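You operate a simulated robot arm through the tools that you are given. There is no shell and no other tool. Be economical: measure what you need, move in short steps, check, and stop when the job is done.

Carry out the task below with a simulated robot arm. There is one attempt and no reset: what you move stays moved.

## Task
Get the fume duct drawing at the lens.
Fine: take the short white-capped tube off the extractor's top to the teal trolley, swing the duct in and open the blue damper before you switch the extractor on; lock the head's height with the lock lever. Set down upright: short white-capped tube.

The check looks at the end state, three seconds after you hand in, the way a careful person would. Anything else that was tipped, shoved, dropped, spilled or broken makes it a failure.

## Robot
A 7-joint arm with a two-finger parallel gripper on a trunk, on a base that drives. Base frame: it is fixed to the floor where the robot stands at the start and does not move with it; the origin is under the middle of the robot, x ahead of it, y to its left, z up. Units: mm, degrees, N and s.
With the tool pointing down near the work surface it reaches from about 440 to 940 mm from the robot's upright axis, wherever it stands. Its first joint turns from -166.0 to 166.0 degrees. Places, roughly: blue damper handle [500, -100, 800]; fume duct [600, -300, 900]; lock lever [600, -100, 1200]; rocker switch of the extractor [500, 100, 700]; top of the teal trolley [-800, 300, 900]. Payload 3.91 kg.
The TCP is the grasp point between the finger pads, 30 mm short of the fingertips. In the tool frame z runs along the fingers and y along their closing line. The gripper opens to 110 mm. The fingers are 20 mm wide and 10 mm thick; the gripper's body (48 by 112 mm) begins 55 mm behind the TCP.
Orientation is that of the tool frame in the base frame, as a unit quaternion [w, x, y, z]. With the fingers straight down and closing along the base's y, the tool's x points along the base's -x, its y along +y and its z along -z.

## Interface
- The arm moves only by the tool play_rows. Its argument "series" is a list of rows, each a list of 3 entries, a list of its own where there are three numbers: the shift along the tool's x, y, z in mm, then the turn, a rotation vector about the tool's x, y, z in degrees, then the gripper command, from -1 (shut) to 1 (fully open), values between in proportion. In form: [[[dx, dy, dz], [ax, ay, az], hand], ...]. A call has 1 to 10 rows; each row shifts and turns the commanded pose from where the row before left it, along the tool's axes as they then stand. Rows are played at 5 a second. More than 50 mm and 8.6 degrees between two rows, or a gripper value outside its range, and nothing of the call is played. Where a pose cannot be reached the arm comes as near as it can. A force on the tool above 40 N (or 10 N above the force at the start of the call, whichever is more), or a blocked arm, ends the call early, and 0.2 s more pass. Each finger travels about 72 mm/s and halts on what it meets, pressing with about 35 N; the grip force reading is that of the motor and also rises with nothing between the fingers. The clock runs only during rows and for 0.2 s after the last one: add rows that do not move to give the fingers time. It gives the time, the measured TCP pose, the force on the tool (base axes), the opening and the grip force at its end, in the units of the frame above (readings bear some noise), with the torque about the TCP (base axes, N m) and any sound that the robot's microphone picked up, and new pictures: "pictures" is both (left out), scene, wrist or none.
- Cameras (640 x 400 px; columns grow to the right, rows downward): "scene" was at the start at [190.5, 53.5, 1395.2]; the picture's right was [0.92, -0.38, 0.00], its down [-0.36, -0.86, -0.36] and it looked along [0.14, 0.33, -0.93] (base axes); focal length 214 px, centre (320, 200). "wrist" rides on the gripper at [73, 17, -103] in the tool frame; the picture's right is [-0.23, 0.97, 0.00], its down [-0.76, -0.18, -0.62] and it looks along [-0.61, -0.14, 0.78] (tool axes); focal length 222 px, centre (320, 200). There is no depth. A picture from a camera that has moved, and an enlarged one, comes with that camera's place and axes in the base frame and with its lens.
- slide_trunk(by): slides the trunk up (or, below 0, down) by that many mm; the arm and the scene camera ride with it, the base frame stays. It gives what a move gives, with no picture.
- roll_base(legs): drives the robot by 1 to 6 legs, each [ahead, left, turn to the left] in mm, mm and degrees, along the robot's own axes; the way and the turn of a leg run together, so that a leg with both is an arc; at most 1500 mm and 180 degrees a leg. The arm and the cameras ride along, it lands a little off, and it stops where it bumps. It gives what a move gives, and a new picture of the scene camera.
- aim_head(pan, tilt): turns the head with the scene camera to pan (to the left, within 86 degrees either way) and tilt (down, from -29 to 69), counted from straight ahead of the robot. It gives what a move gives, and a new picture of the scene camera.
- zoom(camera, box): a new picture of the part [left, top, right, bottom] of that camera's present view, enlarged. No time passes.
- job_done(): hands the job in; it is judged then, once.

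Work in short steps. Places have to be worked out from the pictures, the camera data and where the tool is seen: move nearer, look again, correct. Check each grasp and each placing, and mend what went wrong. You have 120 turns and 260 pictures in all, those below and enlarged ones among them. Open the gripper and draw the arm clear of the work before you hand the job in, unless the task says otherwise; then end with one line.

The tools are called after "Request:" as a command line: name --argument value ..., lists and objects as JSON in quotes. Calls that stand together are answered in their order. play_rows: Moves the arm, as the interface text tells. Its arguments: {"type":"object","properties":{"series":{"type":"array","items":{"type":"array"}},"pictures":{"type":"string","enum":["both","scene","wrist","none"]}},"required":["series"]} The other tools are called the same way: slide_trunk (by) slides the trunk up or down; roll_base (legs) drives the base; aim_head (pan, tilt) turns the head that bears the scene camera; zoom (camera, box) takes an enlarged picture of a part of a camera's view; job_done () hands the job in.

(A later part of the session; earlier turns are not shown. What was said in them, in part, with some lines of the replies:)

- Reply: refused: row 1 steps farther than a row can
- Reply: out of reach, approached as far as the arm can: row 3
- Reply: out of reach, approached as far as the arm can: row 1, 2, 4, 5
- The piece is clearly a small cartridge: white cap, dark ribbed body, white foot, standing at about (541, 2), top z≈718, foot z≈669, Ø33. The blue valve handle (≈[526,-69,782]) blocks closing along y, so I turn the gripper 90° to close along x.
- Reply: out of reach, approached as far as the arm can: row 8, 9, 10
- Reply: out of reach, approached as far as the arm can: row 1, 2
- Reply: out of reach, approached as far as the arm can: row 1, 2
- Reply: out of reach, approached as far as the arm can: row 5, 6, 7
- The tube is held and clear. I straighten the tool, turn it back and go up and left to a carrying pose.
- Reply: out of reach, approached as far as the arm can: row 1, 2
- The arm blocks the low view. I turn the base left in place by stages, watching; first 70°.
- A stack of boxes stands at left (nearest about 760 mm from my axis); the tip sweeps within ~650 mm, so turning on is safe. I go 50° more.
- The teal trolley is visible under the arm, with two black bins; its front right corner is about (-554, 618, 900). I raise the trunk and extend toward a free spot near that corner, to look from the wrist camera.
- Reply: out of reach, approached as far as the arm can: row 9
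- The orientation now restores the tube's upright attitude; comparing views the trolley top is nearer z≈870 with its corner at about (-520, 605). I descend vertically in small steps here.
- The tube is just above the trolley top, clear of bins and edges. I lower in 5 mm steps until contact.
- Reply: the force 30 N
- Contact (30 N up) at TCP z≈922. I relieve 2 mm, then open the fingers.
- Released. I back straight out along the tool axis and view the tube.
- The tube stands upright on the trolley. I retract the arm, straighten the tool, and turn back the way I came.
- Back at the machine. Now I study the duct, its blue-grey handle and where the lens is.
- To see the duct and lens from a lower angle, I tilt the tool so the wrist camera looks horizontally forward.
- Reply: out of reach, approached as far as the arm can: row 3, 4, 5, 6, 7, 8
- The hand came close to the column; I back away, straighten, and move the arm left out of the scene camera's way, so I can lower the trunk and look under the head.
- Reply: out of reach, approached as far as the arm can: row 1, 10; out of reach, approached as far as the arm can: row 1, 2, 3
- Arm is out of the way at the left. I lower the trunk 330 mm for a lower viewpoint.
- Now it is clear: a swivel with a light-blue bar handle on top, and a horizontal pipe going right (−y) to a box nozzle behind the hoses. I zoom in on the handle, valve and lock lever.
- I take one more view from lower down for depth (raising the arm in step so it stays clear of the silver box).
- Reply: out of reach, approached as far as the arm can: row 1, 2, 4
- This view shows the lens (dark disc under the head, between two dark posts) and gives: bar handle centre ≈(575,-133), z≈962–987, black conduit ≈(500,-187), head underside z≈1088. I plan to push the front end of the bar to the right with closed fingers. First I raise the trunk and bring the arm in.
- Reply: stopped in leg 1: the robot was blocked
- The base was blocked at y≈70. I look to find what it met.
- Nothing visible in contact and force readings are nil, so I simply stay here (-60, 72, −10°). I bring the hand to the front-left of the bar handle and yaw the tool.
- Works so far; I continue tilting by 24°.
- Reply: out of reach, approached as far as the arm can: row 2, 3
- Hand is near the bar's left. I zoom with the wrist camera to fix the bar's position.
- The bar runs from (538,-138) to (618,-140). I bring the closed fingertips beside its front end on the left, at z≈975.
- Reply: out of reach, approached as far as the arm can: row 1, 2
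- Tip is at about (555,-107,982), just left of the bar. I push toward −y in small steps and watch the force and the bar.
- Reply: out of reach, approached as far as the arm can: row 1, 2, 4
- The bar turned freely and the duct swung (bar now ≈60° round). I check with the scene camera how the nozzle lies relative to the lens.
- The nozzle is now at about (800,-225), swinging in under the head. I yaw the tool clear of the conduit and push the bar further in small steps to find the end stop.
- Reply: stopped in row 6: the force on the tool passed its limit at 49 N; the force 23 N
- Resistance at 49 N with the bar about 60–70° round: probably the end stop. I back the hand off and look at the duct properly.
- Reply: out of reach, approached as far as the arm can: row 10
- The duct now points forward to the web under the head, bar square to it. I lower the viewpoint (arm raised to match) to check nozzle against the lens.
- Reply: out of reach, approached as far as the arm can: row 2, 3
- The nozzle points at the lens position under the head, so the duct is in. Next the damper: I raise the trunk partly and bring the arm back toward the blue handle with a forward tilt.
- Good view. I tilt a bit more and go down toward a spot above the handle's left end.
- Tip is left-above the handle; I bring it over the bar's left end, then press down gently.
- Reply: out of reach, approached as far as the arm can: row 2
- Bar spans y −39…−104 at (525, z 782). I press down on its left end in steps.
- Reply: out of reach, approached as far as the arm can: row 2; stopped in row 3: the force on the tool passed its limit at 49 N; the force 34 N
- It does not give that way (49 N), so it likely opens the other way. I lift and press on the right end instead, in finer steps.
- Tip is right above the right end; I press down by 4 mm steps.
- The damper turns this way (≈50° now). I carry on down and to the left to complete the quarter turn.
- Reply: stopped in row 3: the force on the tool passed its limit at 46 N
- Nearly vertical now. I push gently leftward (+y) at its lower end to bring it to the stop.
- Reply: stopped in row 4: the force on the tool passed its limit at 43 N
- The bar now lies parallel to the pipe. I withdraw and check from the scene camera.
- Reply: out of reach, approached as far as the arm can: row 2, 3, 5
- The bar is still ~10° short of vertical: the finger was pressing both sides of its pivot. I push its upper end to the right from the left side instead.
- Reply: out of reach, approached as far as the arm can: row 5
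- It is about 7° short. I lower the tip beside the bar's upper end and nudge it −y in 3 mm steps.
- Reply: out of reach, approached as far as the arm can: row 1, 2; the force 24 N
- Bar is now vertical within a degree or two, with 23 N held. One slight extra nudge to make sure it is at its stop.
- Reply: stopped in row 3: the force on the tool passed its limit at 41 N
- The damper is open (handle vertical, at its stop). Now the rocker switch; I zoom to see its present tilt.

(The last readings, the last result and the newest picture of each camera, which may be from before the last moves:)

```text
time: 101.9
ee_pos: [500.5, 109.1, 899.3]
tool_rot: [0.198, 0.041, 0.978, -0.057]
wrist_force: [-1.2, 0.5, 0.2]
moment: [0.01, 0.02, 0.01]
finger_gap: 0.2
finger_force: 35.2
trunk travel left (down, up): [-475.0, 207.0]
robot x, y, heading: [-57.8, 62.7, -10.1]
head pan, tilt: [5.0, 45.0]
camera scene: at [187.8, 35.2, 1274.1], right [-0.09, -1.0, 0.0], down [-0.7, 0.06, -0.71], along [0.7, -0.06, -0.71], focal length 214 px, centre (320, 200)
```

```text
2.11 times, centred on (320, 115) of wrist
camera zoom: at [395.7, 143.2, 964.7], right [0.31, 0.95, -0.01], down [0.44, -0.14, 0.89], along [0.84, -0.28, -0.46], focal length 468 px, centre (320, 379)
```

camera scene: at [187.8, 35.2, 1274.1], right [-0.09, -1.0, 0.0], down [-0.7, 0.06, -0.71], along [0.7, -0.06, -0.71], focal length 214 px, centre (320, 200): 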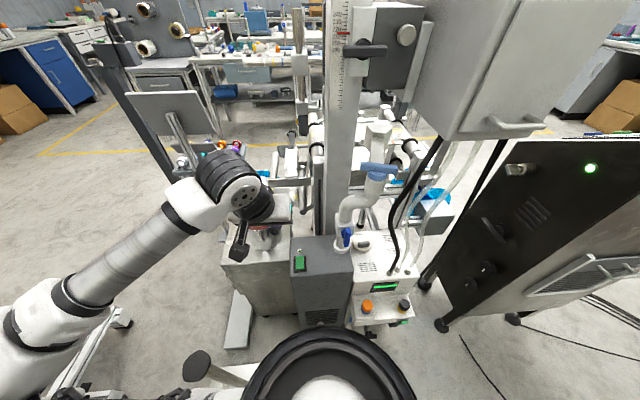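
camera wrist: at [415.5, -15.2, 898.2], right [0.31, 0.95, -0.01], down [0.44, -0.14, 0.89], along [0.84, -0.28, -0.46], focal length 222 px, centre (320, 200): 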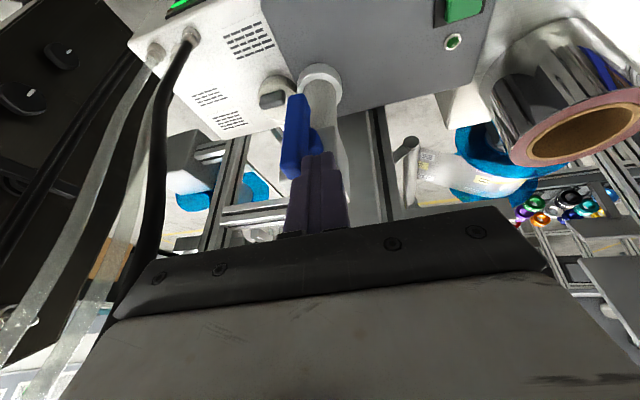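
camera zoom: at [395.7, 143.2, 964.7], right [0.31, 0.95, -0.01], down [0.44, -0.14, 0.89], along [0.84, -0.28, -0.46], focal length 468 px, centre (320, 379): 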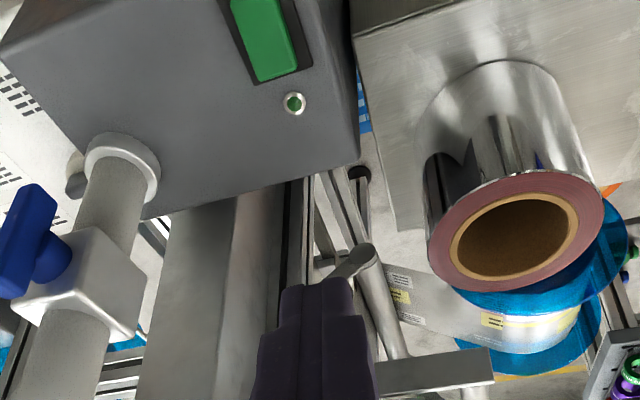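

I press the robot-side half of the rocker (it seems the raised one), around (497, 69, 675). First I straighten the tool and hover above.

Request:
play_rows --series '[[[0, 0, 0], [0, 8, 0], -1], [[0, 0, 0], [0, 8, 0], -1], [[4.2, -5.8, 35], [0, 0, 0], -1], [[4.2, -5.8, 35], [0, 0, 0], -1], [[4.2, -5.8, 35], [0, 0, 0], -1], [[4.2, -5.8, 35], [0, 0, 0], -1], [[0, 0, 0], [0, 0, 0], -1]]' --pictures "wrist"

Request:
zoom --camera "scene" --box '[270, 220, 350, 280]'

```text
time: 103.5
ee_pos: [498.5, 71.0, 763.3]
tool_rot: [0.061, 0.05, 0.996, -0.052]
wrist_force: [0.0, -0.4, -0.6]
moment: [0.01, -0.02, 0.02]
finger_gap: 0.0
finger_force: 34.8
trunk travel left (down, up): [-475.0, 207.0]
robot x, y, heading: [-61.7, 67.5, -9.7]
head pan, tilt: [5.0, 45.0]
camera wrist: at [416.7, 105.8, 854.5], right [0.33, 0.94, -0.07], down [0.66, -0.18, 0.73], along [0.67, -0.28, -0.68], focal length 222 px, centre (320, 200)
```

wrist: 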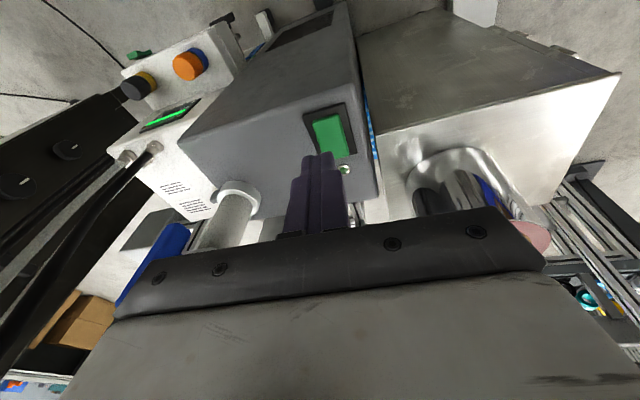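

```text
6.67 times, centred on (310, 250) of scene
camera zoom: at [187.9, 35.1, 1274.0], right [-0.09, -1.0, 0.0], down [-0.7, 0.06, -0.71], along [0.7, -0.06, -0.71], focal length 1430 px, centre (387, -133)
```

zoom: 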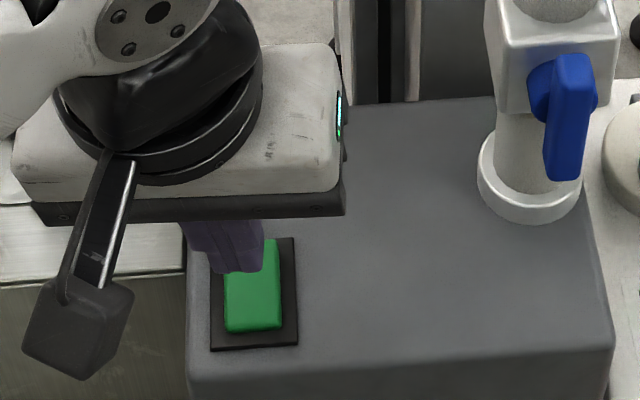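

Hovering over it. I go down to just above the near half, then press in 3 mm steps listening for the click.

Request:
play_rows --series '[[[11, 3.3, 38.9], [0, 0, 0], -1], [[0.4, 0.3, 3], [0, 0, 0], -1], [[0.4, 0.3, 3], [0, 0, 0], -1], [[0.4, 0.3, 3], [0, 0, 0], -1], [[0.4, 0.3, 3], [0, 0, 0], -1], [[0.4, 0.3, 3], [0, 0, 0], -1], [[0.4, 0.3, 3], [0, 0, 0], -1]]' --pictures "wrist"

Request:
zoom --camera "scene" --box '[270, 220, 350, 280]'

```text
time: 105.1
ee_pos: [492.3, 72.4, 705.4]
tool_rot: [0.06, 0.049, 0.996, -0.052]
wrist_force: [0.4, -0.3, -0.5]
moment: [-0.02, -0.02, 0.03]
finger_gap: 0.0
finger_force: 34.9
trunk travel left (down, up): [-475.0, 207.0]
robot x, y, heading: [-60.1, 70.7, -9.9]
head pan, tilt: [5.0, 45.0]
camera wrist: at [410.2, 106.6, 796.0], right [0.33, 0.94, -0.07], down [0.66, -0.18, 0.73], along [0.67, -0.28, -0.68], focal length 222 px, centre (320, 200)
```

wrist: 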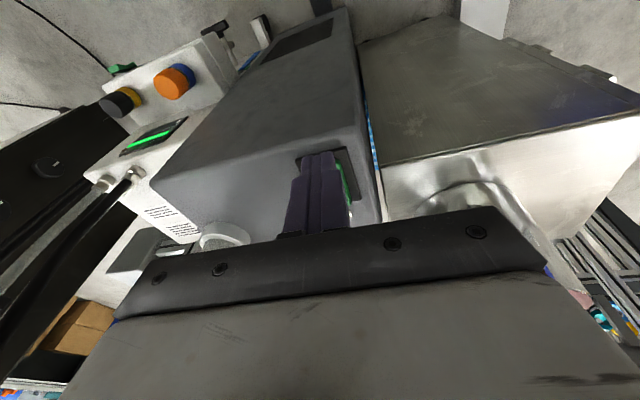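

```text
6.67 times, centred on (310, 250) of scene
camera zoom: at [187.9, 35.1, 1274.0], right [-0.09, -1.0, 0.0], down [-0.7, 0.06, -0.71], along [0.7, -0.06, -0.71], focal length 1430 px, centre (387, -133)
```

zoom: 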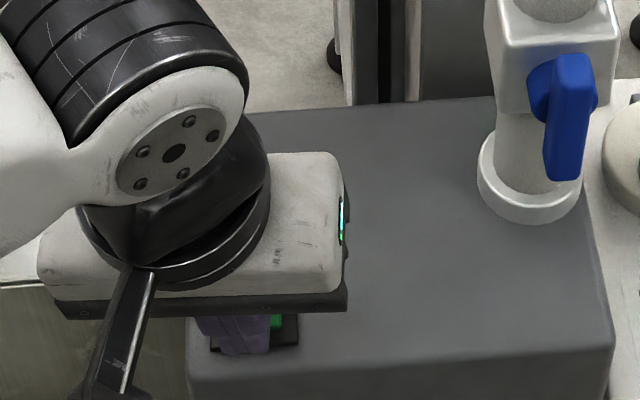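

No force yet at tip z≈676; I continue in 2 mm steps.

Request:
play_rows --series '[[[0.3, 0.2, 2], [0, 0, 0], -1], [[0.3, 0.2, 2], [0, 0, 0], -1], [[0.3, 0.2, 2], [0, 0, 0], -1], [[0.3, 0.2, 2], [0, 0, 0], -1]]' --pictures "wrist"

Request:
zoom --camera "wrist" --box '[240, 100, 420, 240]'

```text
time: 106.1
ee_pos: [492.7, 71.1, 698.1]
tool_rot: [0.062, 0.049, 0.996, -0.052]
wrist_force: [-4.2, 2.5, 19.7]
moment: [0.16, -0.12, 0.05]
finger_gap: 0.0
finger_force: 35.0
trunk travel left (down, up): [-475.0, 207.0]
robot x, y, heading: [-60.1, 70.1, -9.7]
head pan, tilt: [5.0, 45.0]
camera wrist: at [409.6, 106.3, 789.0], right [0.33, 0.94, -0.07], down [0.66, -0.18, 0.73], along [0.68, -0.28, -0.68], focal length 222 px, centre (320, 200)
```

wrist: 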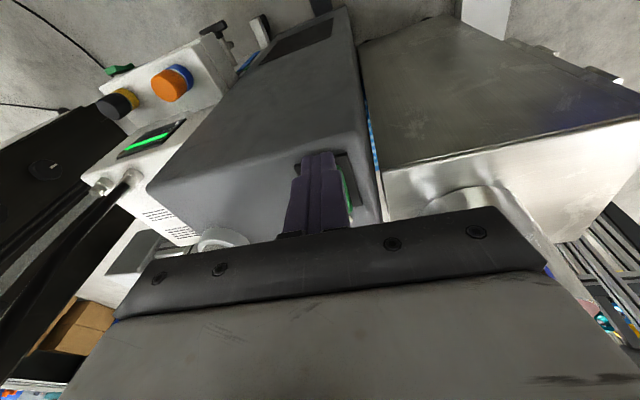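

```text
2.86 times, centred on (330, 170) of wrist
camera zoom: at [409.6, 106.3, 789.0], right [0.33, 0.94, -0.07], down [0.66, -0.18, 0.73], along [0.68, -0.28, -0.68], focal length 635 px, centre (291, 286)
```

zoom: 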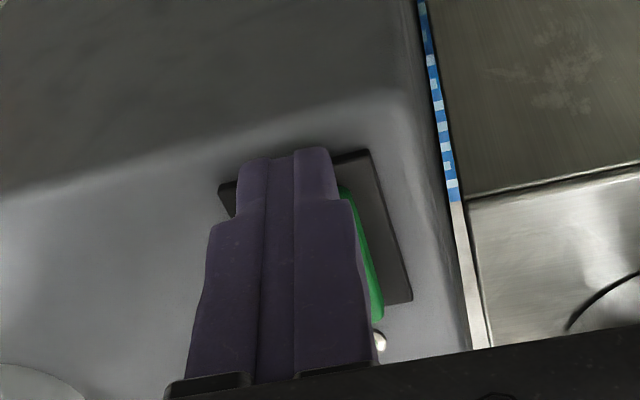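

20 N at the bottom. I withdraw to see whether the lamp and rocker changed.

Request:
play_rows --series '[[[0, 0, -20], [0, 0, 0], -1], [[0, 0, -40], [0, 0, 0], -1], [[0, 30, -30], [0, 0, 0], -1], [[0, 40, -20], [0, 0, 0], -1], [[0, 20, -20], [0, 0, 0], -1]]' --pictures "scene"

Request:
zoom --camera "scene" --box '[288, 240, 328, 275]'

```text
time: 107.3
ee_pos: [488.1, 176.0, 816.6]
tool_rot: [0.058, 0.05, 0.996, -0.053]
wrist_force: [-0.2, -0.4, -0.1]
moment: [0.0, 0.01, 0.0]
finger_gap: 0.4
finger_force: 34.7
trunk travel left (down, up): [-475.0, 207.0]
robot x, y, heading: [-59.3, 70.5, -9.8]
head pan, tilt: [5.0, 45.0]
camera scene: at [187.9, 35.2, 1274.0], right [-0.09, -1.0, 0.0], down [-0.7, 0.06, -0.71], along [0.7, -0.06, -0.71], focal length 214 px, centre (320, 200)
```

scene: 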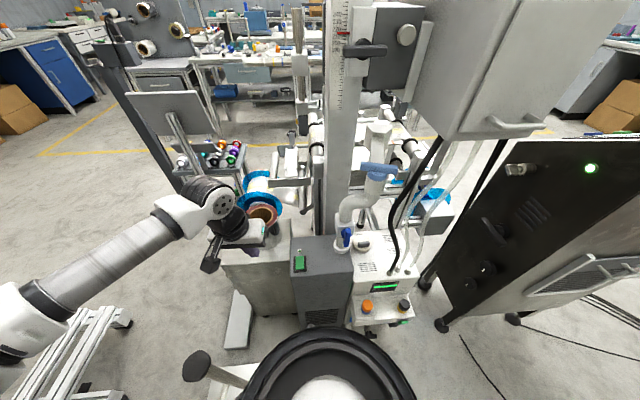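

```text
11.43 times, centred on (308, 258) of scene
camera zoom: at [187.9, 35.2, 1274.0], right [-0.09, -1.0, 0.0], down [-0.7, 0.06, -0.71], along [0.7, -0.06, -0.71], focal length 2451 px, centre (457, -457)
```

zoom: 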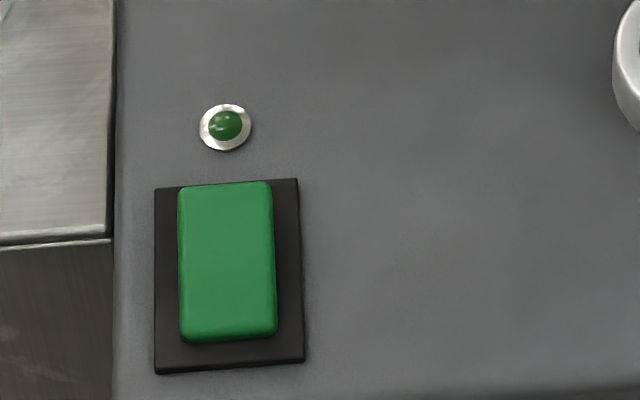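

No change, so the far half (by the lamp) is the one to press. I move above (533, 69) and press.

Request:
play_rows --series '[[[-10.5, -22.9, 12], [0, 0, 0], -1], [[-10.5, -22.9, 22], [0, 0, 0], -1], [[-10.5, -22.9, 22], [0, 0, 0], -1], [[-10.5, -22.9, 22], [0, 0, 0], -1], [[0, 0, 10], [0, 0, 0], -1], [[0, 0, 0], [0, 0, 0], -1]]' --pictures "wrist"

Request:
zoom --camera "wrist" --box '[240, 80, 420, 220]'

```text
time: 108.7
ee_pos: [529.8, 68.9, 742.4]
tool_rot: [0.06, 0.049, 0.996, -0.052]
wrist_force: [0.6, 0.4, -0.2]
moment: [-0.01, -0.02, 0.01]
finger_gap: 0.0
finger_force: 35.0
trunk travel left (down, up): [-475.0, 207.0]
robot x, y, heading: [-61.8, 71.8, -9.9]
head pan, tilt: [5.0, 45.0]
camera wrist: at [447.5, 103.9, 835.0], right [0.33, 0.94, -0.07], down [0.66, -0.18, 0.73], along [0.67, -0.28, -0.68], focal length 222 px, centre (320, 200)
```

wrist: 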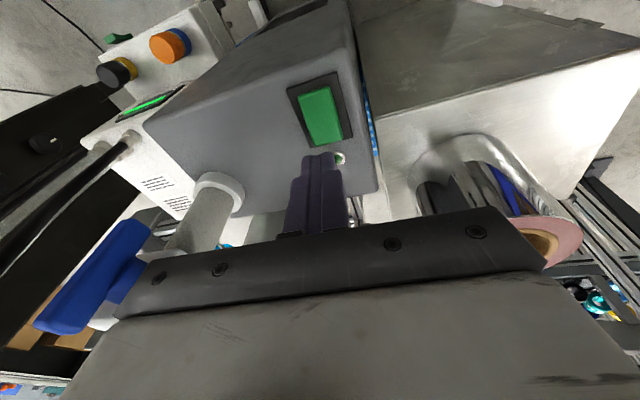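

```text
2.86 times, centred on (330, 150) of wrist
camera zoom: at [447.5, 103.9, 835.0], right [0.33, 0.94, -0.07], down [0.66, -0.18, 0.73], along [0.67, -0.28, -0.68], focal length 635 px, centre (291, 343)
```

zoom: 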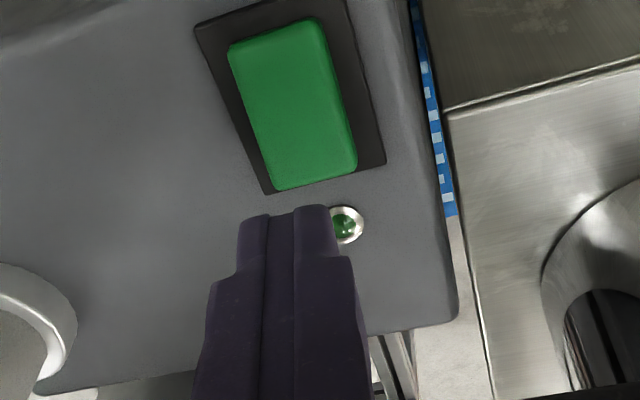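

The far end is indeed raised; press point (531, 70). I go down and press.

Request:
play_rows --series '[[[6, 6, 20], [0, 0, 0], -1], [[0.4, 0.3, 3], [0, 0, 0], -1], [[0.4, 0.3, 3], [0, 0, 0], -1], [[0.4, 0.3, 3], [0, 0, 0], -1], [[0.4, 0.3, 3], [0, 0, 0], -1], [[0.4, 0.3, 3], [0, 0, 0], -1], [[0.4, 0.3, 3], [0, 0, 0], -1]]' --pictures "wrist"

Request:
zoom --camera "wrist" --box '[240, 80, 420, 220]'

```text
time: 110.3
ee_pos: [525.6, 73.9, 704.3]
tool_rot: [0.059, 0.049, 0.996, -0.051]
wrist_force: [-1.8, 0.2, -0.2]
moment: [0.04, -0.03, 0.0]
finger_gap: 0.0
finger_force: 35.4
trunk travel left (down, up): [-475.0, 207.0]
robot x, y, heading: [-60.4, 68.9, -9.8]
head pan, tilt: [5.0, 45.0]
camera wrist: at [443.2, 109.4, 795.7], right [0.32, 0.94, -0.07], down [0.66, -0.18, 0.73], along [0.67, -0.28, -0.68], focal length 222 px, centre (320, 200)
```

wrist: 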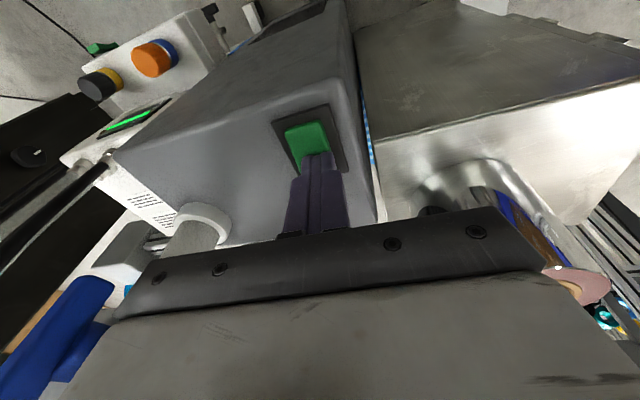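

```text
2.86 times, centred on (330, 150) of wrist
camera zoom: at [443.2, 109.4, 795.7], right [0.32, 0.94, -0.07], down [0.66, -0.18, 0.73], along [0.67, -0.28, -0.68], focal length 635 px, centre (291, 343)
```

zoom: 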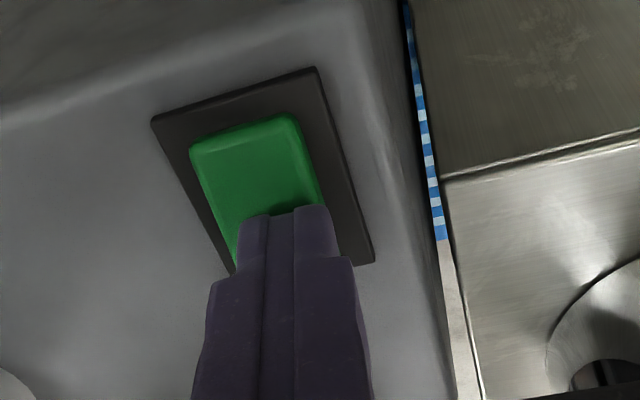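

The rocker seems to have flipped (its near end now stands up). I press a touch more, then withdraw and look.

Request:
play_rows --series '[[[0.3, 0.2, 2], [0, 0, 0], -1], [[0.3, 0.2, 2], [0, 0, 0], -1], [[0, 0, -25], [0, 0, 0], -1], [[0, 0, -40], [0, 0, 0], -1], [[0, 30, -30], [0, 0, 0], -1], [[0, 40, -20], [0, 0, 0], -1], [[0, 20, -20], [0, 0, 0], -1]]' --pictures "scene"

Request:
zoom --camera "scene" --box '[288, 240, 328, 275]'

```text
time: 111.9
ee_pos: [520.9, 182.5, 823.7]
tool_rot: [0.06, 0.049, 0.996, -0.051]
wrist_force: [0.1, 0.6, 0.0]
moment: [0.01, 0.02, -0.03]
finger_gap: 0.0
finger_force: 35.6
trunk travel left (down, up): [-475.0, 207.0]
robot x, y, heading: [-61.7, 66.6, -9.8]
head pan, tilt: [5.0, 45.0]
camera scene: at [187.8, 35.2, 1274.0], right [-0.09, -1.0, 0.0], down [-0.7, 0.06, -0.71], along [0.7, -0.06, -0.71], focal length 214 px, centre (320, 200)
```

scene: 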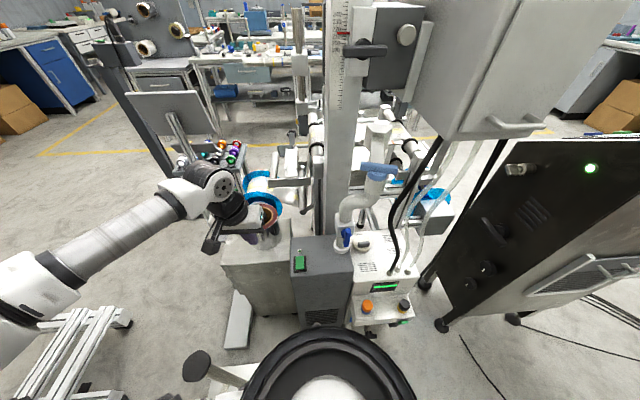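

```text
11.43 times, centred on (308, 258) of scene
camera zoom: at [187.8, 35.2, 1274.0], right [-0.09, -1.0, 0.0], down [-0.7, 0.06, -0.71], along [0.7, -0.06, -0.71], focal length 2451 px, centre (457, -457)
```

zoom: 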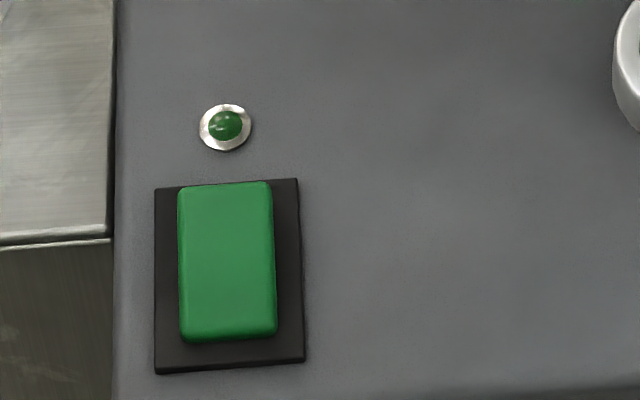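

Unchanged – it sprang back, so it wants a deeper press nearer the far end. I press at (536, 70) until the force limit.

Request:
play_rows --series '[[[-2.5, -24, 22], [0, 0, 0], -1], [[-2.5, -24, 24], [0, 0, 0], -1], [[-2.5, -24, 24], [0, 0, 0], -1], [[-2.5, -24, 24], [0, 0, 0], -1], [[2, 0, 20], [0, 0, 0], -1], [[0, 0, 0], [0, 0, 0], -1]]' --pictures "wrist"

Request:
zoom --camera "wrist" --box '[240, 80, 420, 220]'

```text
time: 113.3
ee_pos: [529.9, 70.4, 723.0]
tool_rot: [0.06, 0.048, 0.996, -0.052]
wrist_force: [0.2, -0.5, 0.4]
moment: [-0.02, 0.01, 0.04]
finger_gap: 0.0
finger_force: 35.2
trunk travel left (down, up): [-475.0, 207.0]
robot x, y, heading: [-57.1, 69.2, -9.9]
head pan, tilt: [5.0, 45.0]
camera wrist: at [448.3, 105.7, 813.5], right [0.33, 0.94, -0.07], down [0.66, -0.18, 0.73], along [0.67, -0.28, -0.68], focal length 222 px, centre (320, 200)
```

wrist: 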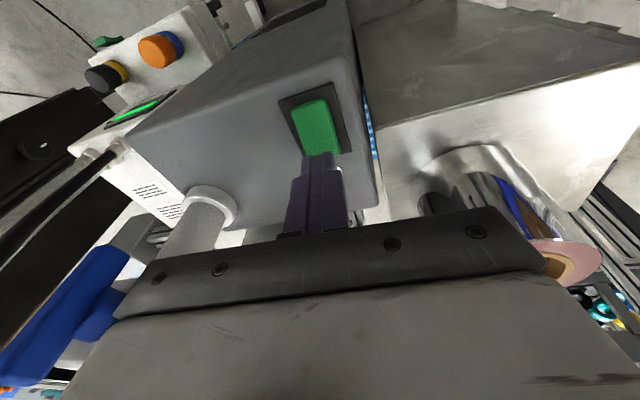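

```text
2.86 times, centred on (330, 150) of wrist
camera zoom: at [448.3, 105.7, 813.5], right [0.33, 0.94, -0.07], down [0.66, -0.18, 0.73], along [0.67, -0.28, -0.68], focal length 635 px, centre (291, 343)
```

zoom: 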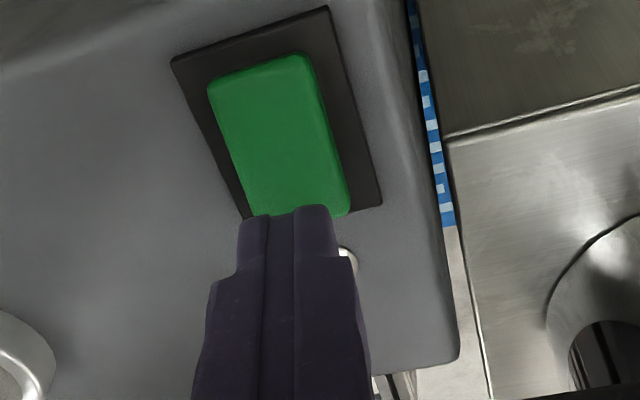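

Tip just over the far end; now down in 3 mm steps until resisted.

Request:
play_rows --series '[[[-1, 3.5, 8], [0, 0, 0], -1], [[0.4, 0.3, 4], [0, 0, 0], -1], [[0.4, 0.3, 4], [0, 0, 0], -1], [[0.4, 0.3, 3], [0, 0, 0], -1], [[0.4, 0.3, 3], [0, 0, 0], -1], [[0.4, 0.3, 3], [0, 0, 0], -1], [[0.4, 0.3, 3], [0, 0, 0], -1], [[0.4, 0.3, 3], [0, 0, 0], -1], [[0, 0, 0], [0, 0, 0], -1]]' --pictures "wrist"

Request:
zoom --camera "wrist" --box '[240, 80, 420, 220]'

```text
time: 114.7
ee_pos: [533.5, 72.9, 703.1]
tool_rot: [0.065, 0.049, 0.995, -0.052]
wrist_force: [-9.1, 2.7, 27.6]
moment: [0.2, 0.42, 0.04]
finger_gap: 0.0
finger_force: 34.7
trunk travel left (down, up): [-475.0, 207.0]
robot x, y, heading: [-57.3, 73.3, -10.1]
head pan, tilt: [5.0, 45.0]
stopped in row 7: the force on the tool passed its limit at 46 N (the readings are from after the stop); the commanded pose is now the measured one
camera wrist: at [450.5, 107.8, 793.6], right [0.33, 0.94, -0.06], down [0.66, -0.18, 0.73], along [0.68, -0.28, -0.68], focal length 222 px, centre (320, 200)
```

wrist: 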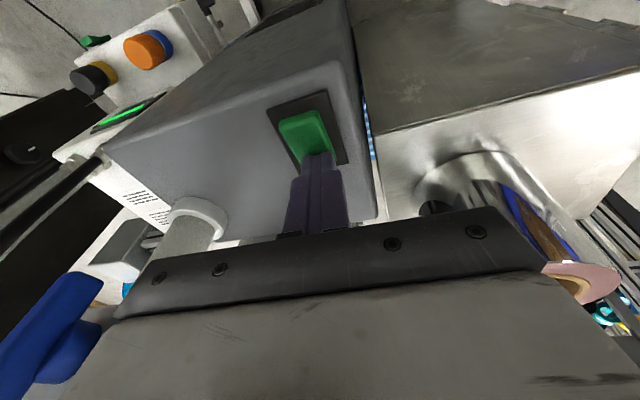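

```text
2.86 times, centred on (330, 150) of wrist
camera zoom: at [450.5, 107.8, 793.6], right [0.33, 0.94, -0.06], down [0.66, -0.18, 0.73], along [0.68, -0.28, -0.68], focal length 635 px, centre (291, 343)
```

zoom: 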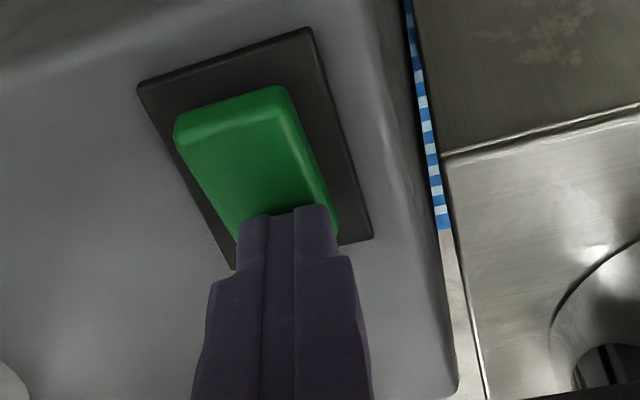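

Now the rocker has clearly tipped over: near end well up. I withdraw and check.

Request:
play_rows --series '[[[0, 0, -25], [0, 0, 0], -1], [[0, 0, -40], [0, 0, 0], -1], [[0, 30, -30], [0, 0, 0], -1], [[0, 40, -20], [0, 0, 0], -1], [[0, 20, -20], [0, 0, 0], -1]]' --pictures "scene"

Request:
zoom --camera "scene" --box '[288, 240, 328, 275]'

```text
time: 115.9
ee_pos: [526.2, 178.1, 825.5]
tool_rot: [0.063, 0.05, 0.995, -0.052]
wrist_force: [0.4, -0.7, -0.2]
moment: [-0.02, 0.02, -0.01]
finger_gap: 0.1
finger_force: 34.5
trunk travel left (down, up): [-475.0, 207.0]
robot x, y, heading: [-56.5, 69.3, -10.1]
head pan, tilt: [5.0, 45.0]
camera scene: at [187.8, 35.3, 1274.0], right [-0.08, -1.0, 0.0], down [-0.7, 0.06, -0.71], along [0.7, -0.06, -0.71], focal length 214 px, centre (320, 200)
```

scene: 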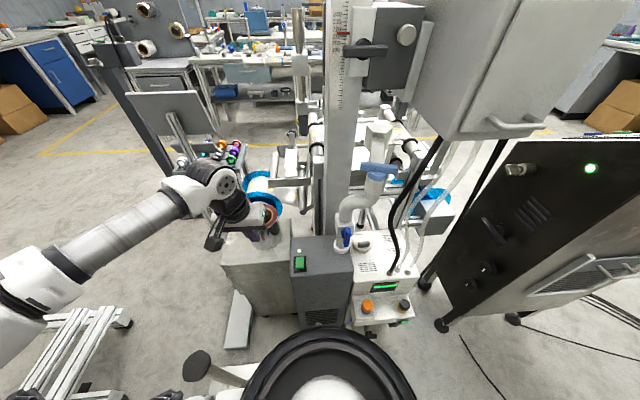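

```text
11.43 times, centred on (308, 258) of scene
camera zoom: at [187.8, 35.3, 1274.0], right [-0.08, -1.0, 0.0], down [-0.7, 0.06, -0.71], along [0.7, -0.06, -0.71], focal length 2451 px, centre (457, -457)
```

zoom: 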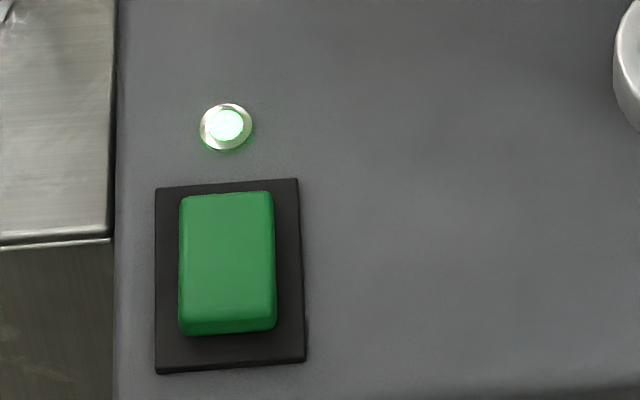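

The lamp is lit: the extractor is on. Last, the lock lever. I raise the trunk and look at the lever.

Request:
slide_trunk --by 200

Request:
aim_head --pan 0 --tilt 35

Request:
zoom --camera "scene" --box '[270, 120, 380, 200]'

```text
time: 118.1
ee_pos: [525.9, 178.0, 1025.4]
tool_rot: [0.062, 0.05, 0.995, -0.051]
wrist_force: [0.3, 0.2, 0.0]
moment: [-0.02, -0.01, 0.03]
finger_gap: 0.1
finger_force: 34.9
trunk travel left (down, up): [-675.0, 7.0]
robot x, y, heading: [-59.1, 67.6, -9.6]
head pan, tilt: [5.0, 45.0]
```

```text
time: 118.8
ee_pos: [527.9, 176.9, 1024.8]
tool_rot: [0.063, 0.049, 0.995, -0.052]
wrist_force: [0.1, -0.2, -0.4]
moment: [0.01, 0.01, -0.02]
finger_gap: 0.0
finger_force: 35.1
trunk travel left (down, up): [-675.0, 7.0]
robot x, y, heading: [-62.9, 67.6, -9.9]
head pan, tilt: [0.0, 35.0]
camera scene: at [193.6, 27.1, 1488.8], right [-0.17, -0.99, 0.0], down [-0.57, 0.1, -0.82], along [0.81, -0.14, -0.57], focal length 214 px, centre (320, 200)
```

scene: 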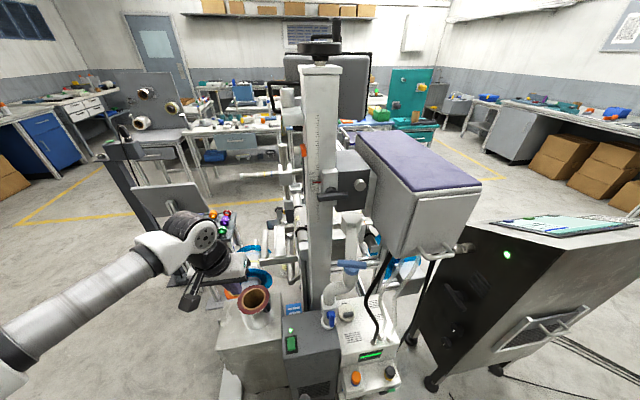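

```text
5.00 times, centred on (325, 160) of scene
camera zoom: at [193.6, 27.1, 1488.8], right [-0.17, -0.99, 0.0], down [-0.57, 0.1, -0.82], along [0.81, -0.14, -0.57], focal length 1072 px, centre (295, 400)
```

zoom: 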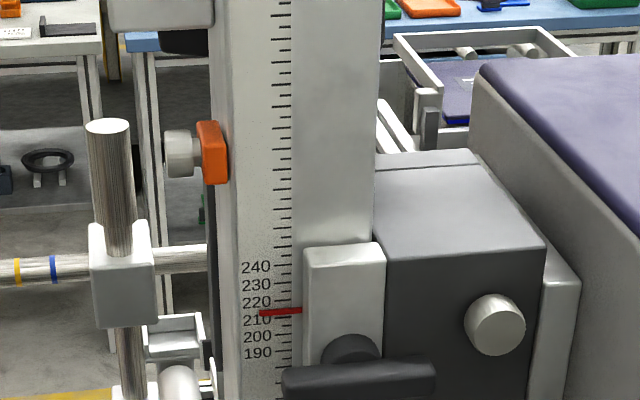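

Lever bar centre ≈(631,-82,1191), spanning y −44…−120. I raise the hand to its level, then tilt the tool forward.

Request:
play_rows --series '[[[-5.9, -4.5, -44], [0, 0, 0], -1], [[-5.9, -4.5, -44], [0, 0, 0], -1], [[-5.9, -4.5, -44], [0, 0, 0], -1], [[-5.9, -4.5, -44], [0, 0, 0], -1], [[-5.9, -4.5, -44], [0, 0, 0], -1], [[0, 0, 0], [0, -8.5, 0], -1], [[0, 0, 0], [0, -8.5, 0], -1], [[0, 0, 0], [0, -8.5, 0], -1], [[0, 0, 0], [0, -8.5, 0], -1]]' --pictures "scene"

```text
time: 120.8
ee_pos: [526.5, 174.6, 1248.8]
tool_rot: [0.352, 0.031, 0.934, -0.063]
wrist_force: [0.0, -0.2, -0.1]
moment: [0.02, -0.01, 0.03]
finger_gap: 0.1
finger_force: 35.1
trunk travel left (down, up): [-675.0, 7.0]
robot x, y, heading: [-58.4, 68.4, -10.2]
head pan, tilt: [0.0, 35.0]
camera scene: at [193.5, 27.1, 1488.9], right [-0.17, -0.99, 0.0], down [-0.56, 0.1, -0.82], along [0.81, -0.14, -0.57], focal length 214 px, centre (320, 200)
```

scene: 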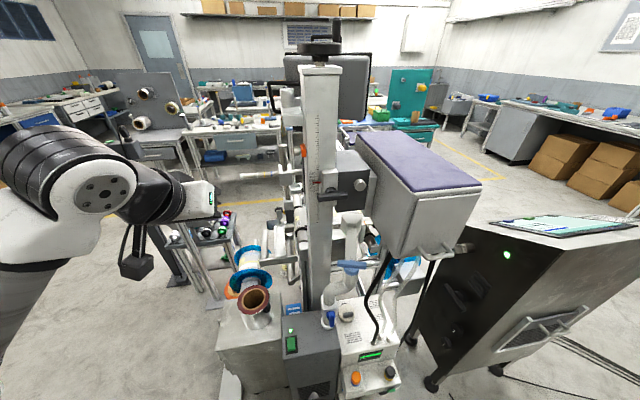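

Reached. I move laterally to in front of the lever's right end, staying back at x≈546.

Request:
play_rows --series '[[[1.2, -39, 5.5], [0, 0, 0], -1], [[1.2, -39, 5.5], [0, 0, 0], -1], [[1.2, -39, 5.5], [0, 0, 0], -1], [[1.2, -39, 5.5], [0, 0, 0], -1], [[1.2, -39, 5.5], [0, 0, 0], -1], [[1.2, -39, 5.5], [0, 0, 0], -1], [[1.2, -30, 5.5], [0, 0, 0], -1], [[0, 0, 0], [0, 0, 0], -1]]' --pictures "both"

Request:
zoom --camera "scene" --box '[270, 120, 420, 230]'

Request:
zoom --camera "wrist" --box '[200, 60, 440, 230]'

```text
time: 122.6
ee_pos: [517.3, -89.8, 1240.6]
tool_rot: [0.352, 0.032, 0.933, -0.064]
wrist_force: [0.2, -0.1, 0.9]
moment: [-0.01, -0.02, -0.01]
finger_gap: 0.1
finger_force: 35.3
trunk travel left (down, up): [-675.0, 7.0]
robot x, y, heading: [-61.3, 66.1, -9.9]
head pan, tilt: [0.0, 35.0]
camera scene: at [193.6, 27.4, 1488.9], right [-0.17, -0.99, 0.0], down [-0.57, 0.1, -0.82], along [0.81, -0.14, -0.57], focal length 214 px, centre (320, 200)
camera wrist: at [397.0, -57.5, 1267.4], right [0.27, 0.96, 0.06], down [0.15, -0.1, 0.98], along [0.95, -0.26, -0.17], focal length 222 px, centre (320, 200)
```

scene: 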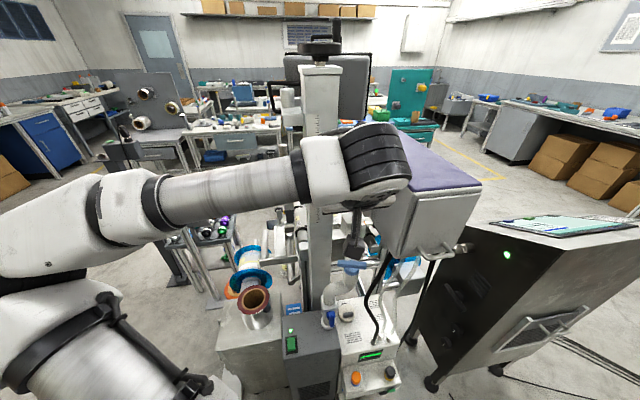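
wrist: 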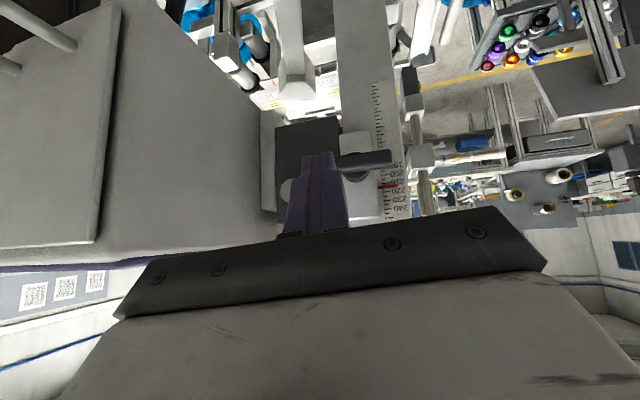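

```text
3.64 times, centred on (345, 175) of scene
camera zoom: at [193.6, 27.4, 1488.9], right [-0.17, -0.99, 0.0], down [-0.57, 0.1, -0.82], along [0.81, -0.14, -0.57], focal length 780 px, centre (229, 291)
```

zoom: 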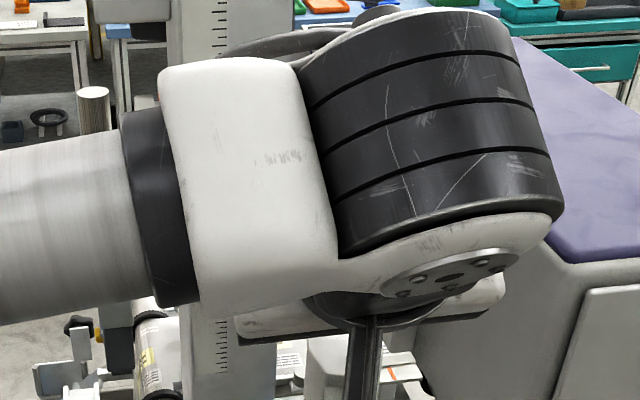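

```text
2.35 times, centred on (320, 145) of wrist
camera zoom: at [397.0, -57.5, 1267.4], right [0.27, 0.96, 0.06], down [0.15, -0.1, 0.98], along [0.95, -0.26, -0.17], focal length 523 px, centre (320, 329)
```

zoom: 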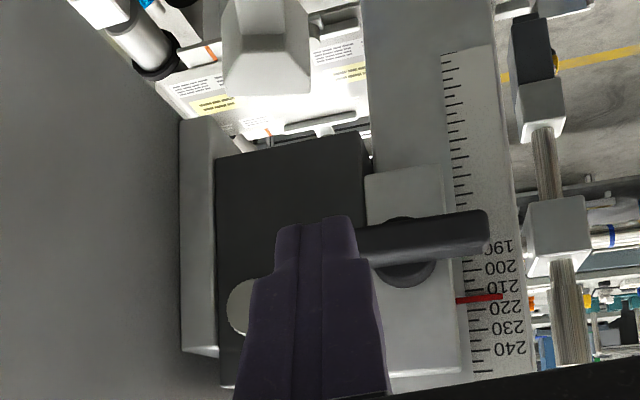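

Everything fits. I advance over the lever's right end (tip to about (628,-106,1216)).

Request:
play_rows --series '[[[-22, 0.6, 20.5], [0, 0, 0], -1], [[-22, 0.6, 20.5], [0, 0, 0], -1], [[-22, 0.6, 20.5], [0, 0, 0], -1], [[0, 0, 0], [0, 0, 0], -1]]' --pictures "wrist"

Request:
zoom --camera "wrist" --box '[200, 60, 440, 230]'

```text
time: 123.6
ee_pos: [608.1, -97.7, 1237.9]
tool_rot: [0.352, 0.033, 0.933, -0.064]
wrist_force: [0.9, -0.2, 0.1]
moment: [0.01, 0.01, 0.01]
finger_gap: 0.0
finger_force: 34.9
trunk travel left (down, up): [-675.0, 7.0]
robot x, y, heading: [-57.5, 68.3, -10.0]
head pan, tilt: [0.0, 35.0]
camera wrist: at [488.1, -65.7, 1264.8], right [0.27, 0.96, 0.06], down [0.15, -0.1, 0.98], along [0.95, -0.26, -0.17], focal length 222 px, centre (320, 200)
```

wrist: 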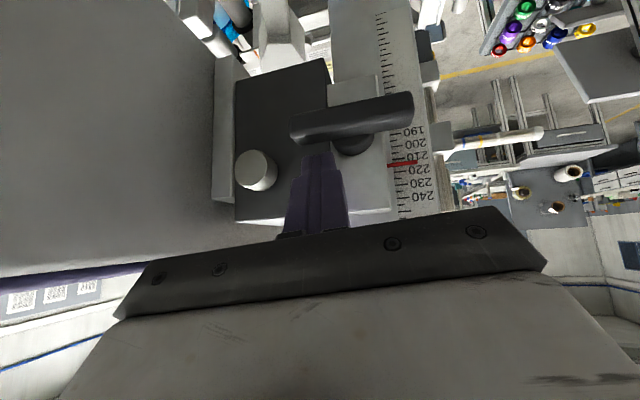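

```text
2.35 times, centred on (320, 145) of wrist
camera zoom: at [488.1, -65.7, 1264.8], right [0.27, 0.96, 0.06], down [0.15, -0.1, 0.98], along [0.95, -0.26, -0.17], focal length 523 px, centre (320, 329)
```

zoom: 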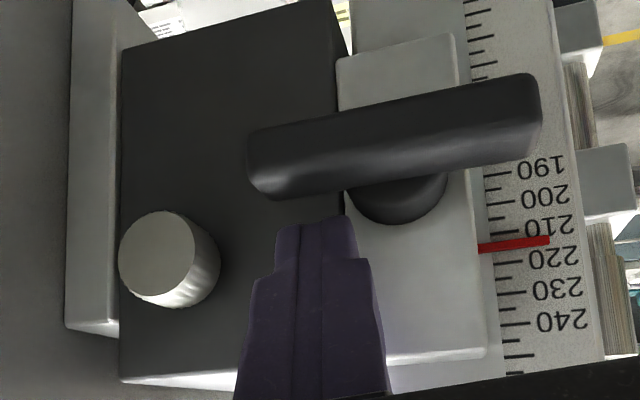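

Triangulated, the bar is at x≈608, z≈1197 (right end y≈−113). I shift back 18 mm so the tip is right over it, then press down gently.

Request:
play_rows --series '[[[13.6, -5, -11.8], [0, 0, 0], -1], [[2.6, 0.2, 3], [0, 0, 0], -1], [[2.6, 0.2, 3], [0, 0, 0], -1], [[2.6, 0.2, 3], [0, 0, 0], -1], [[2.6, 0.2, 3], [0, 0, 0], -1], [[2.6, 0.2, 3], [0, 0, 0], -1], [[2.6, 0.2, 3], [0, 0, 0], -1]]' --pictures "wrist"

Request:
zoom --camera "wrist" --box '[200, 60, 440, 230]'

```text
time: 125.2
ee_pos: [588.8, -102.8, 1214.4]
tool_rot: [0.352, 0.032, 0.933, -0.063]
wrist_force: [-5.6, -1.1, 2.0]
moment: [-0.01, 0.06, -0.02]
finger_gap: 0.0
finger_force: 35.0
trunk travel left (down, up): [-675.0, 7.0]
robot x, y, heading: [-58.6, 70.7, -10.0]
head pan, tilt: [0.0, 35.0]
camera wrist: at [468.6, -70.0, 1241.5], right [0.27, 0.96, 0.06], down [0.15, -0.1, 0.98], along [0.95, -0.26, -0.17], focal length 222 px, centre (320, 200)
```

wrist: 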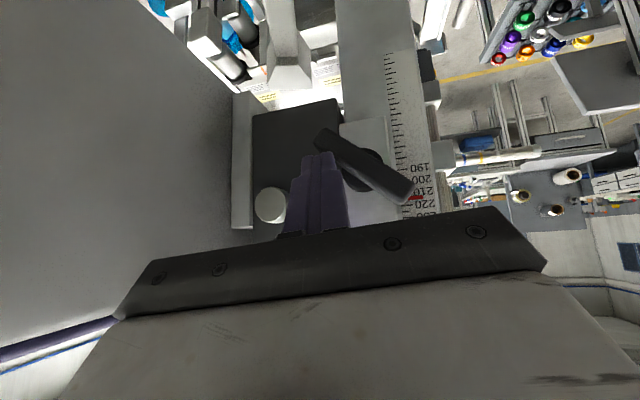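

```text
2.35 times, centred on (320, 145) of wrist
camera zoom: at [468.6, -70.0, 1241.5], right [0.27, 0.96, 0.06], down [0.15, -0.1, 0.98], along [0.95, -0.26, -0.17], focal length 523 px, centre (320, 329)
```

zoom: 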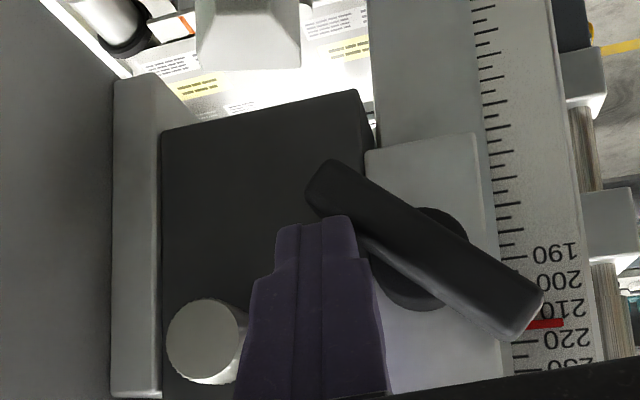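

The lever turns this way too (~40°). I continue down and leftward.

Request:
play_rows --series '[[[3.3, 1.5, 3.6], [0, 0, 0], -1], [[3.3, 1.5, 3.6], [0, 0, 0], -1], [[3.3, 2.5, 3.5], [0, 0, 0], -1], [[3.3, 2.5, 3.5], [0, 0, 0], -1], [[1.9, 4.2, 1.7], [0, 0, 0], -1], [[1.9, 4.2, 1.7], [0, 0, 0], -1], [[0, 4, 0], [0, 0, 0], -1]]' --pictures "wrist"

Request:
zoom --camera "wrist" --box '[200, 60, 440, 230]'

```text
time: 126.8
ee_pos: [590.0, -94.3, 1191.0]
tool_rot: [0.356, 0.041, 0.931, -0.072]
wrist_force: [-0.7, -12.5, 4.5]
moment: [-0.06, -0.08, -0.27]
finger_gap: 0.2
finger_force: 34.6
trunk travel left (down, up): [-675.0, 7.0]
robot x, y, heading: [-62.5, 69.5, -10.2]
head pan, tilt: [0.0, 35.0]
stopped in row 7: the force on the tool passed its limit at 42 N (the readings are from after the stop); the commanded pose is now the measured one
camera wrist: at [469.6, -58.8, 1216.8], right [0.29, 0.95, 0.05], down [0.14, -0.09, 0.99], along [0.95, -0.28, -0.16], focal length 222 px, centre (320, 200)
```

wrist: 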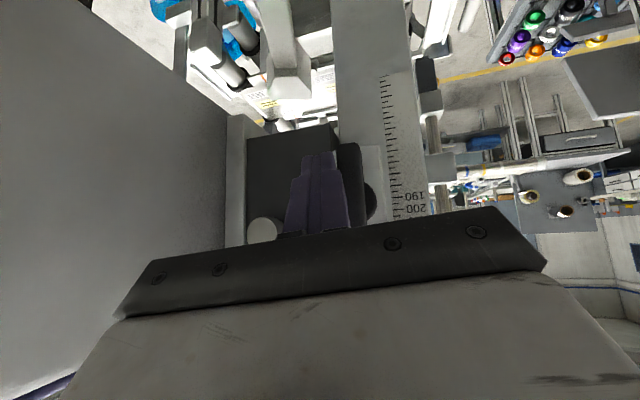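

```text
2.35 times, centred on (320, 145) of wrist
camera zoom: at [469.6, -58.8, 1216.8], right [0.29, 0.95, 0.05], down [0.14, -0.09, 0.99], along [0.95, -0.28, -0.16], focal length 523 px, centre (320, 329)
```

zoom: 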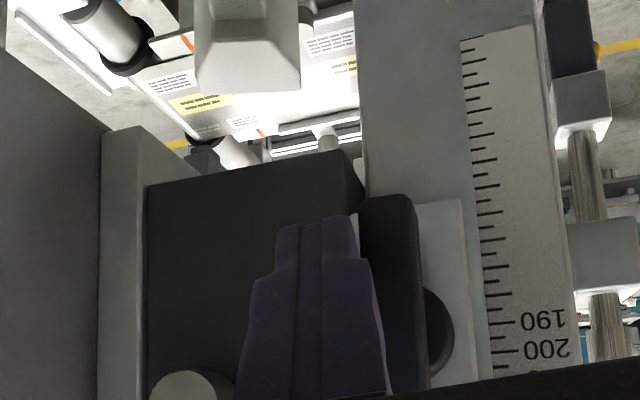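

Nearly vertical. I withdraw the finger and measure.

Request:
play_rows --series '[[[0, -7, -3], [0, 0, 0], -1], [[0, 0, -30], [0, 0, 0], -1], [[15, 0, -30], [0, 0, 0], -1], [[0, 0, -30], [0, 0, 0], -1]]' --pictures "wrist"

Request:
zoom --camera "wrist" --box '[220, 60, 420, 200]'

```text
time: 127.8
ee_pos: [516.3, -83.2, 1251.7]
tool_rot: [0.354, 0.038, 0.932, -0.069]
wrist_force: [0.5, 0.6, 0.2]
moment: [-0.02, -0.03, -0.01]
finger_gap: 0.1
finger_force: 34.3
trunk travel left (down, up): [-675.0, 7.0]
robot x, y, heading: [-60.7, 66.7, -10.1]
head pan, tilt: [0.0, 35.0]
camera wrist: at [396.4, -48.8, 1276.8], right [0.29, 0.96, 0.05], down [0.14, -0.09, 0.99], along [0.95, -0.27, -0.16], focal length 222 px, centre (320, 200)
```

wrist: 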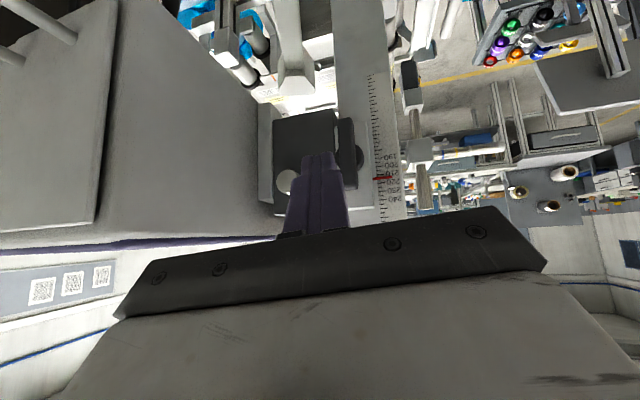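

```text
2.86 times, centred on (320, 130) of wrist
camera zoom: at [396.4, -48.8, 1276.8], right [0.29, 0.96, 0.05], down [0.14, -0.09, 0.99], along [0.95, -0.27, -0.16], focal length 635 px, centre (320, 400)
```

zoom: 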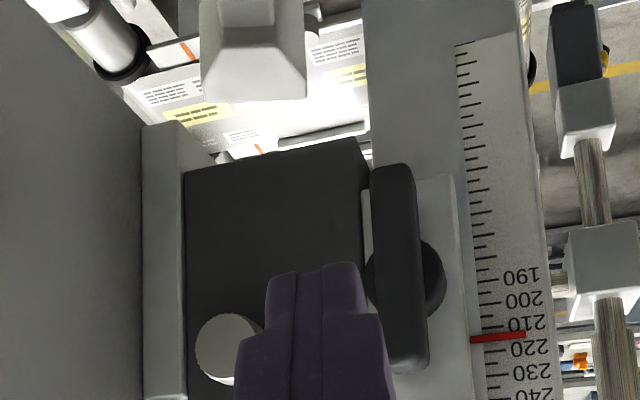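

The lever is now parallel to its plate's edges (vertical) and it was pushed against a stop at 42 N; the pointer still reads 214. I withdraw the arm to the left, open the gripper, and do a final check.

Request:
play_rows --series '[[[0, 30, -25], [0, 0, 0], -1], [[0, 42, 0], [0, 0, 0], -1], [[0, 42, 0], [0, 0, 0], -1], [[0, 42, 0], [0, 0, 0], -0.5], [[0, 42, 0], [0, 0, 0], 0], [[0, 42, 0], [0, 0, 0], 0.5], [[0, 0, 0], [0, 8.5, 0], 1], [[0, 0, 0], [0, 8.5, 0], 1], [[0, 0, 0], [0, 8.5, 0], 1], [[0, 0, 0], [0, 8.5, 0], 1]]' --pictures "scene"

Request:
zoom --camera "scene" --box '[260, 140, 420, 260]'

Request:
zoom --camera "scene" --box '[200, 250, 420, 400]'

```text
time: 130.0
ee_pos: [528.9, 157.3, 1244.1]
tool_rot: [0.065, 0.056, 0.995, -0.054]
wrist_force: [0.0, -0.3, 0.4]
moment: [-0.01, 0.02, -0.01]
finger_gap: 110.0
finger_force: 0.2
trunk travel left (down, up): [-675.0, 7.0]
robot x, y, heading: [-59.8, 66.2, -9.8]
head pan, tilt: [0.0, 35.0]
camera scene: at [193.5, 25.8, 1488.9], right [-0.17, -0.98, 0.0], down [-0.56, 0.1, -0.82], along [0.81, -0.14, -0.57], focal length 214 px, centre (320, 200)
```

scene: 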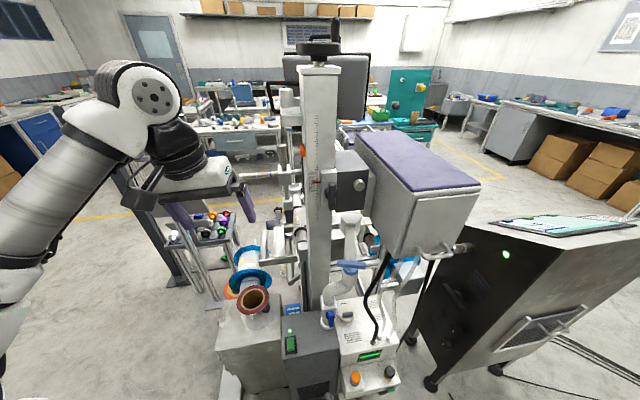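

```text
3.33 times, centred on (340, 200) of scene
camera zoom: at [193.5, 25.8, 1488.9], right [-0.17, -0.98, 0.0], down [-0.56, 0.1, -0.82], along [0.81, -0.14, -0.57], focal length 715 px, centre (253, 200)
```

zoom: 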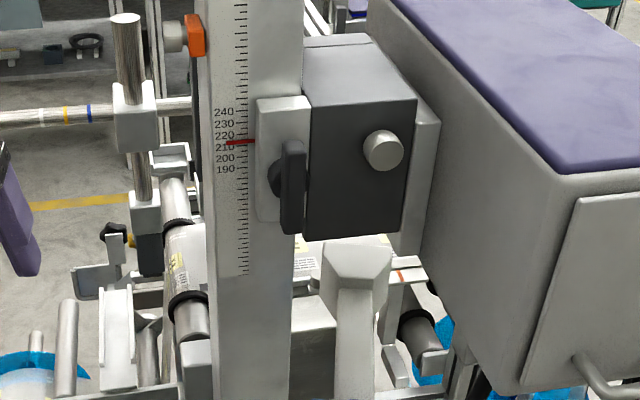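

```text
2.67 times, centred on (310, 325) of scene
camera zoom: at [193.5, 25.8, 1488.9], right [-0.17, -0.98, 0.0], down [-0.56, 0.1, -0.82], along [0.81, -0.14, -0.57], focal length 572 px, centre (347, -133)
```

zoom: 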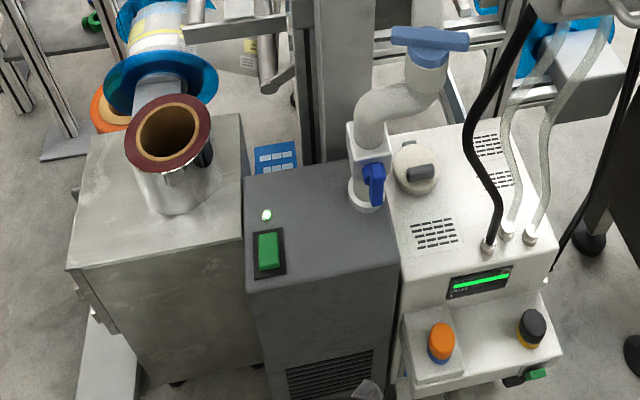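

Everything checks out in the last pictures: the nozzle points at the lens, the damper handle is vertical, and the lamp is lit. The lock lever is turned with the head still at 214, the tube was last seen upright on the trolley, and the arm is clear with the gripper open. I hand in.

Request:
job_done

```text
The job is handed in.
```

I handed the job in with every step done, and in the last pictures the duct nozzle points at the lens. The short white-capped tube was upright on the teal trolley when I last saw it, just after placing it. I swung the duct in and opened the blue damper before switching the extractor on; its lamp is lit. The lock lever is turned to its stop, and the head still reads 214. One unknown: the base bumped something once while I was moving sideways to the left, and I could not see what it touched.
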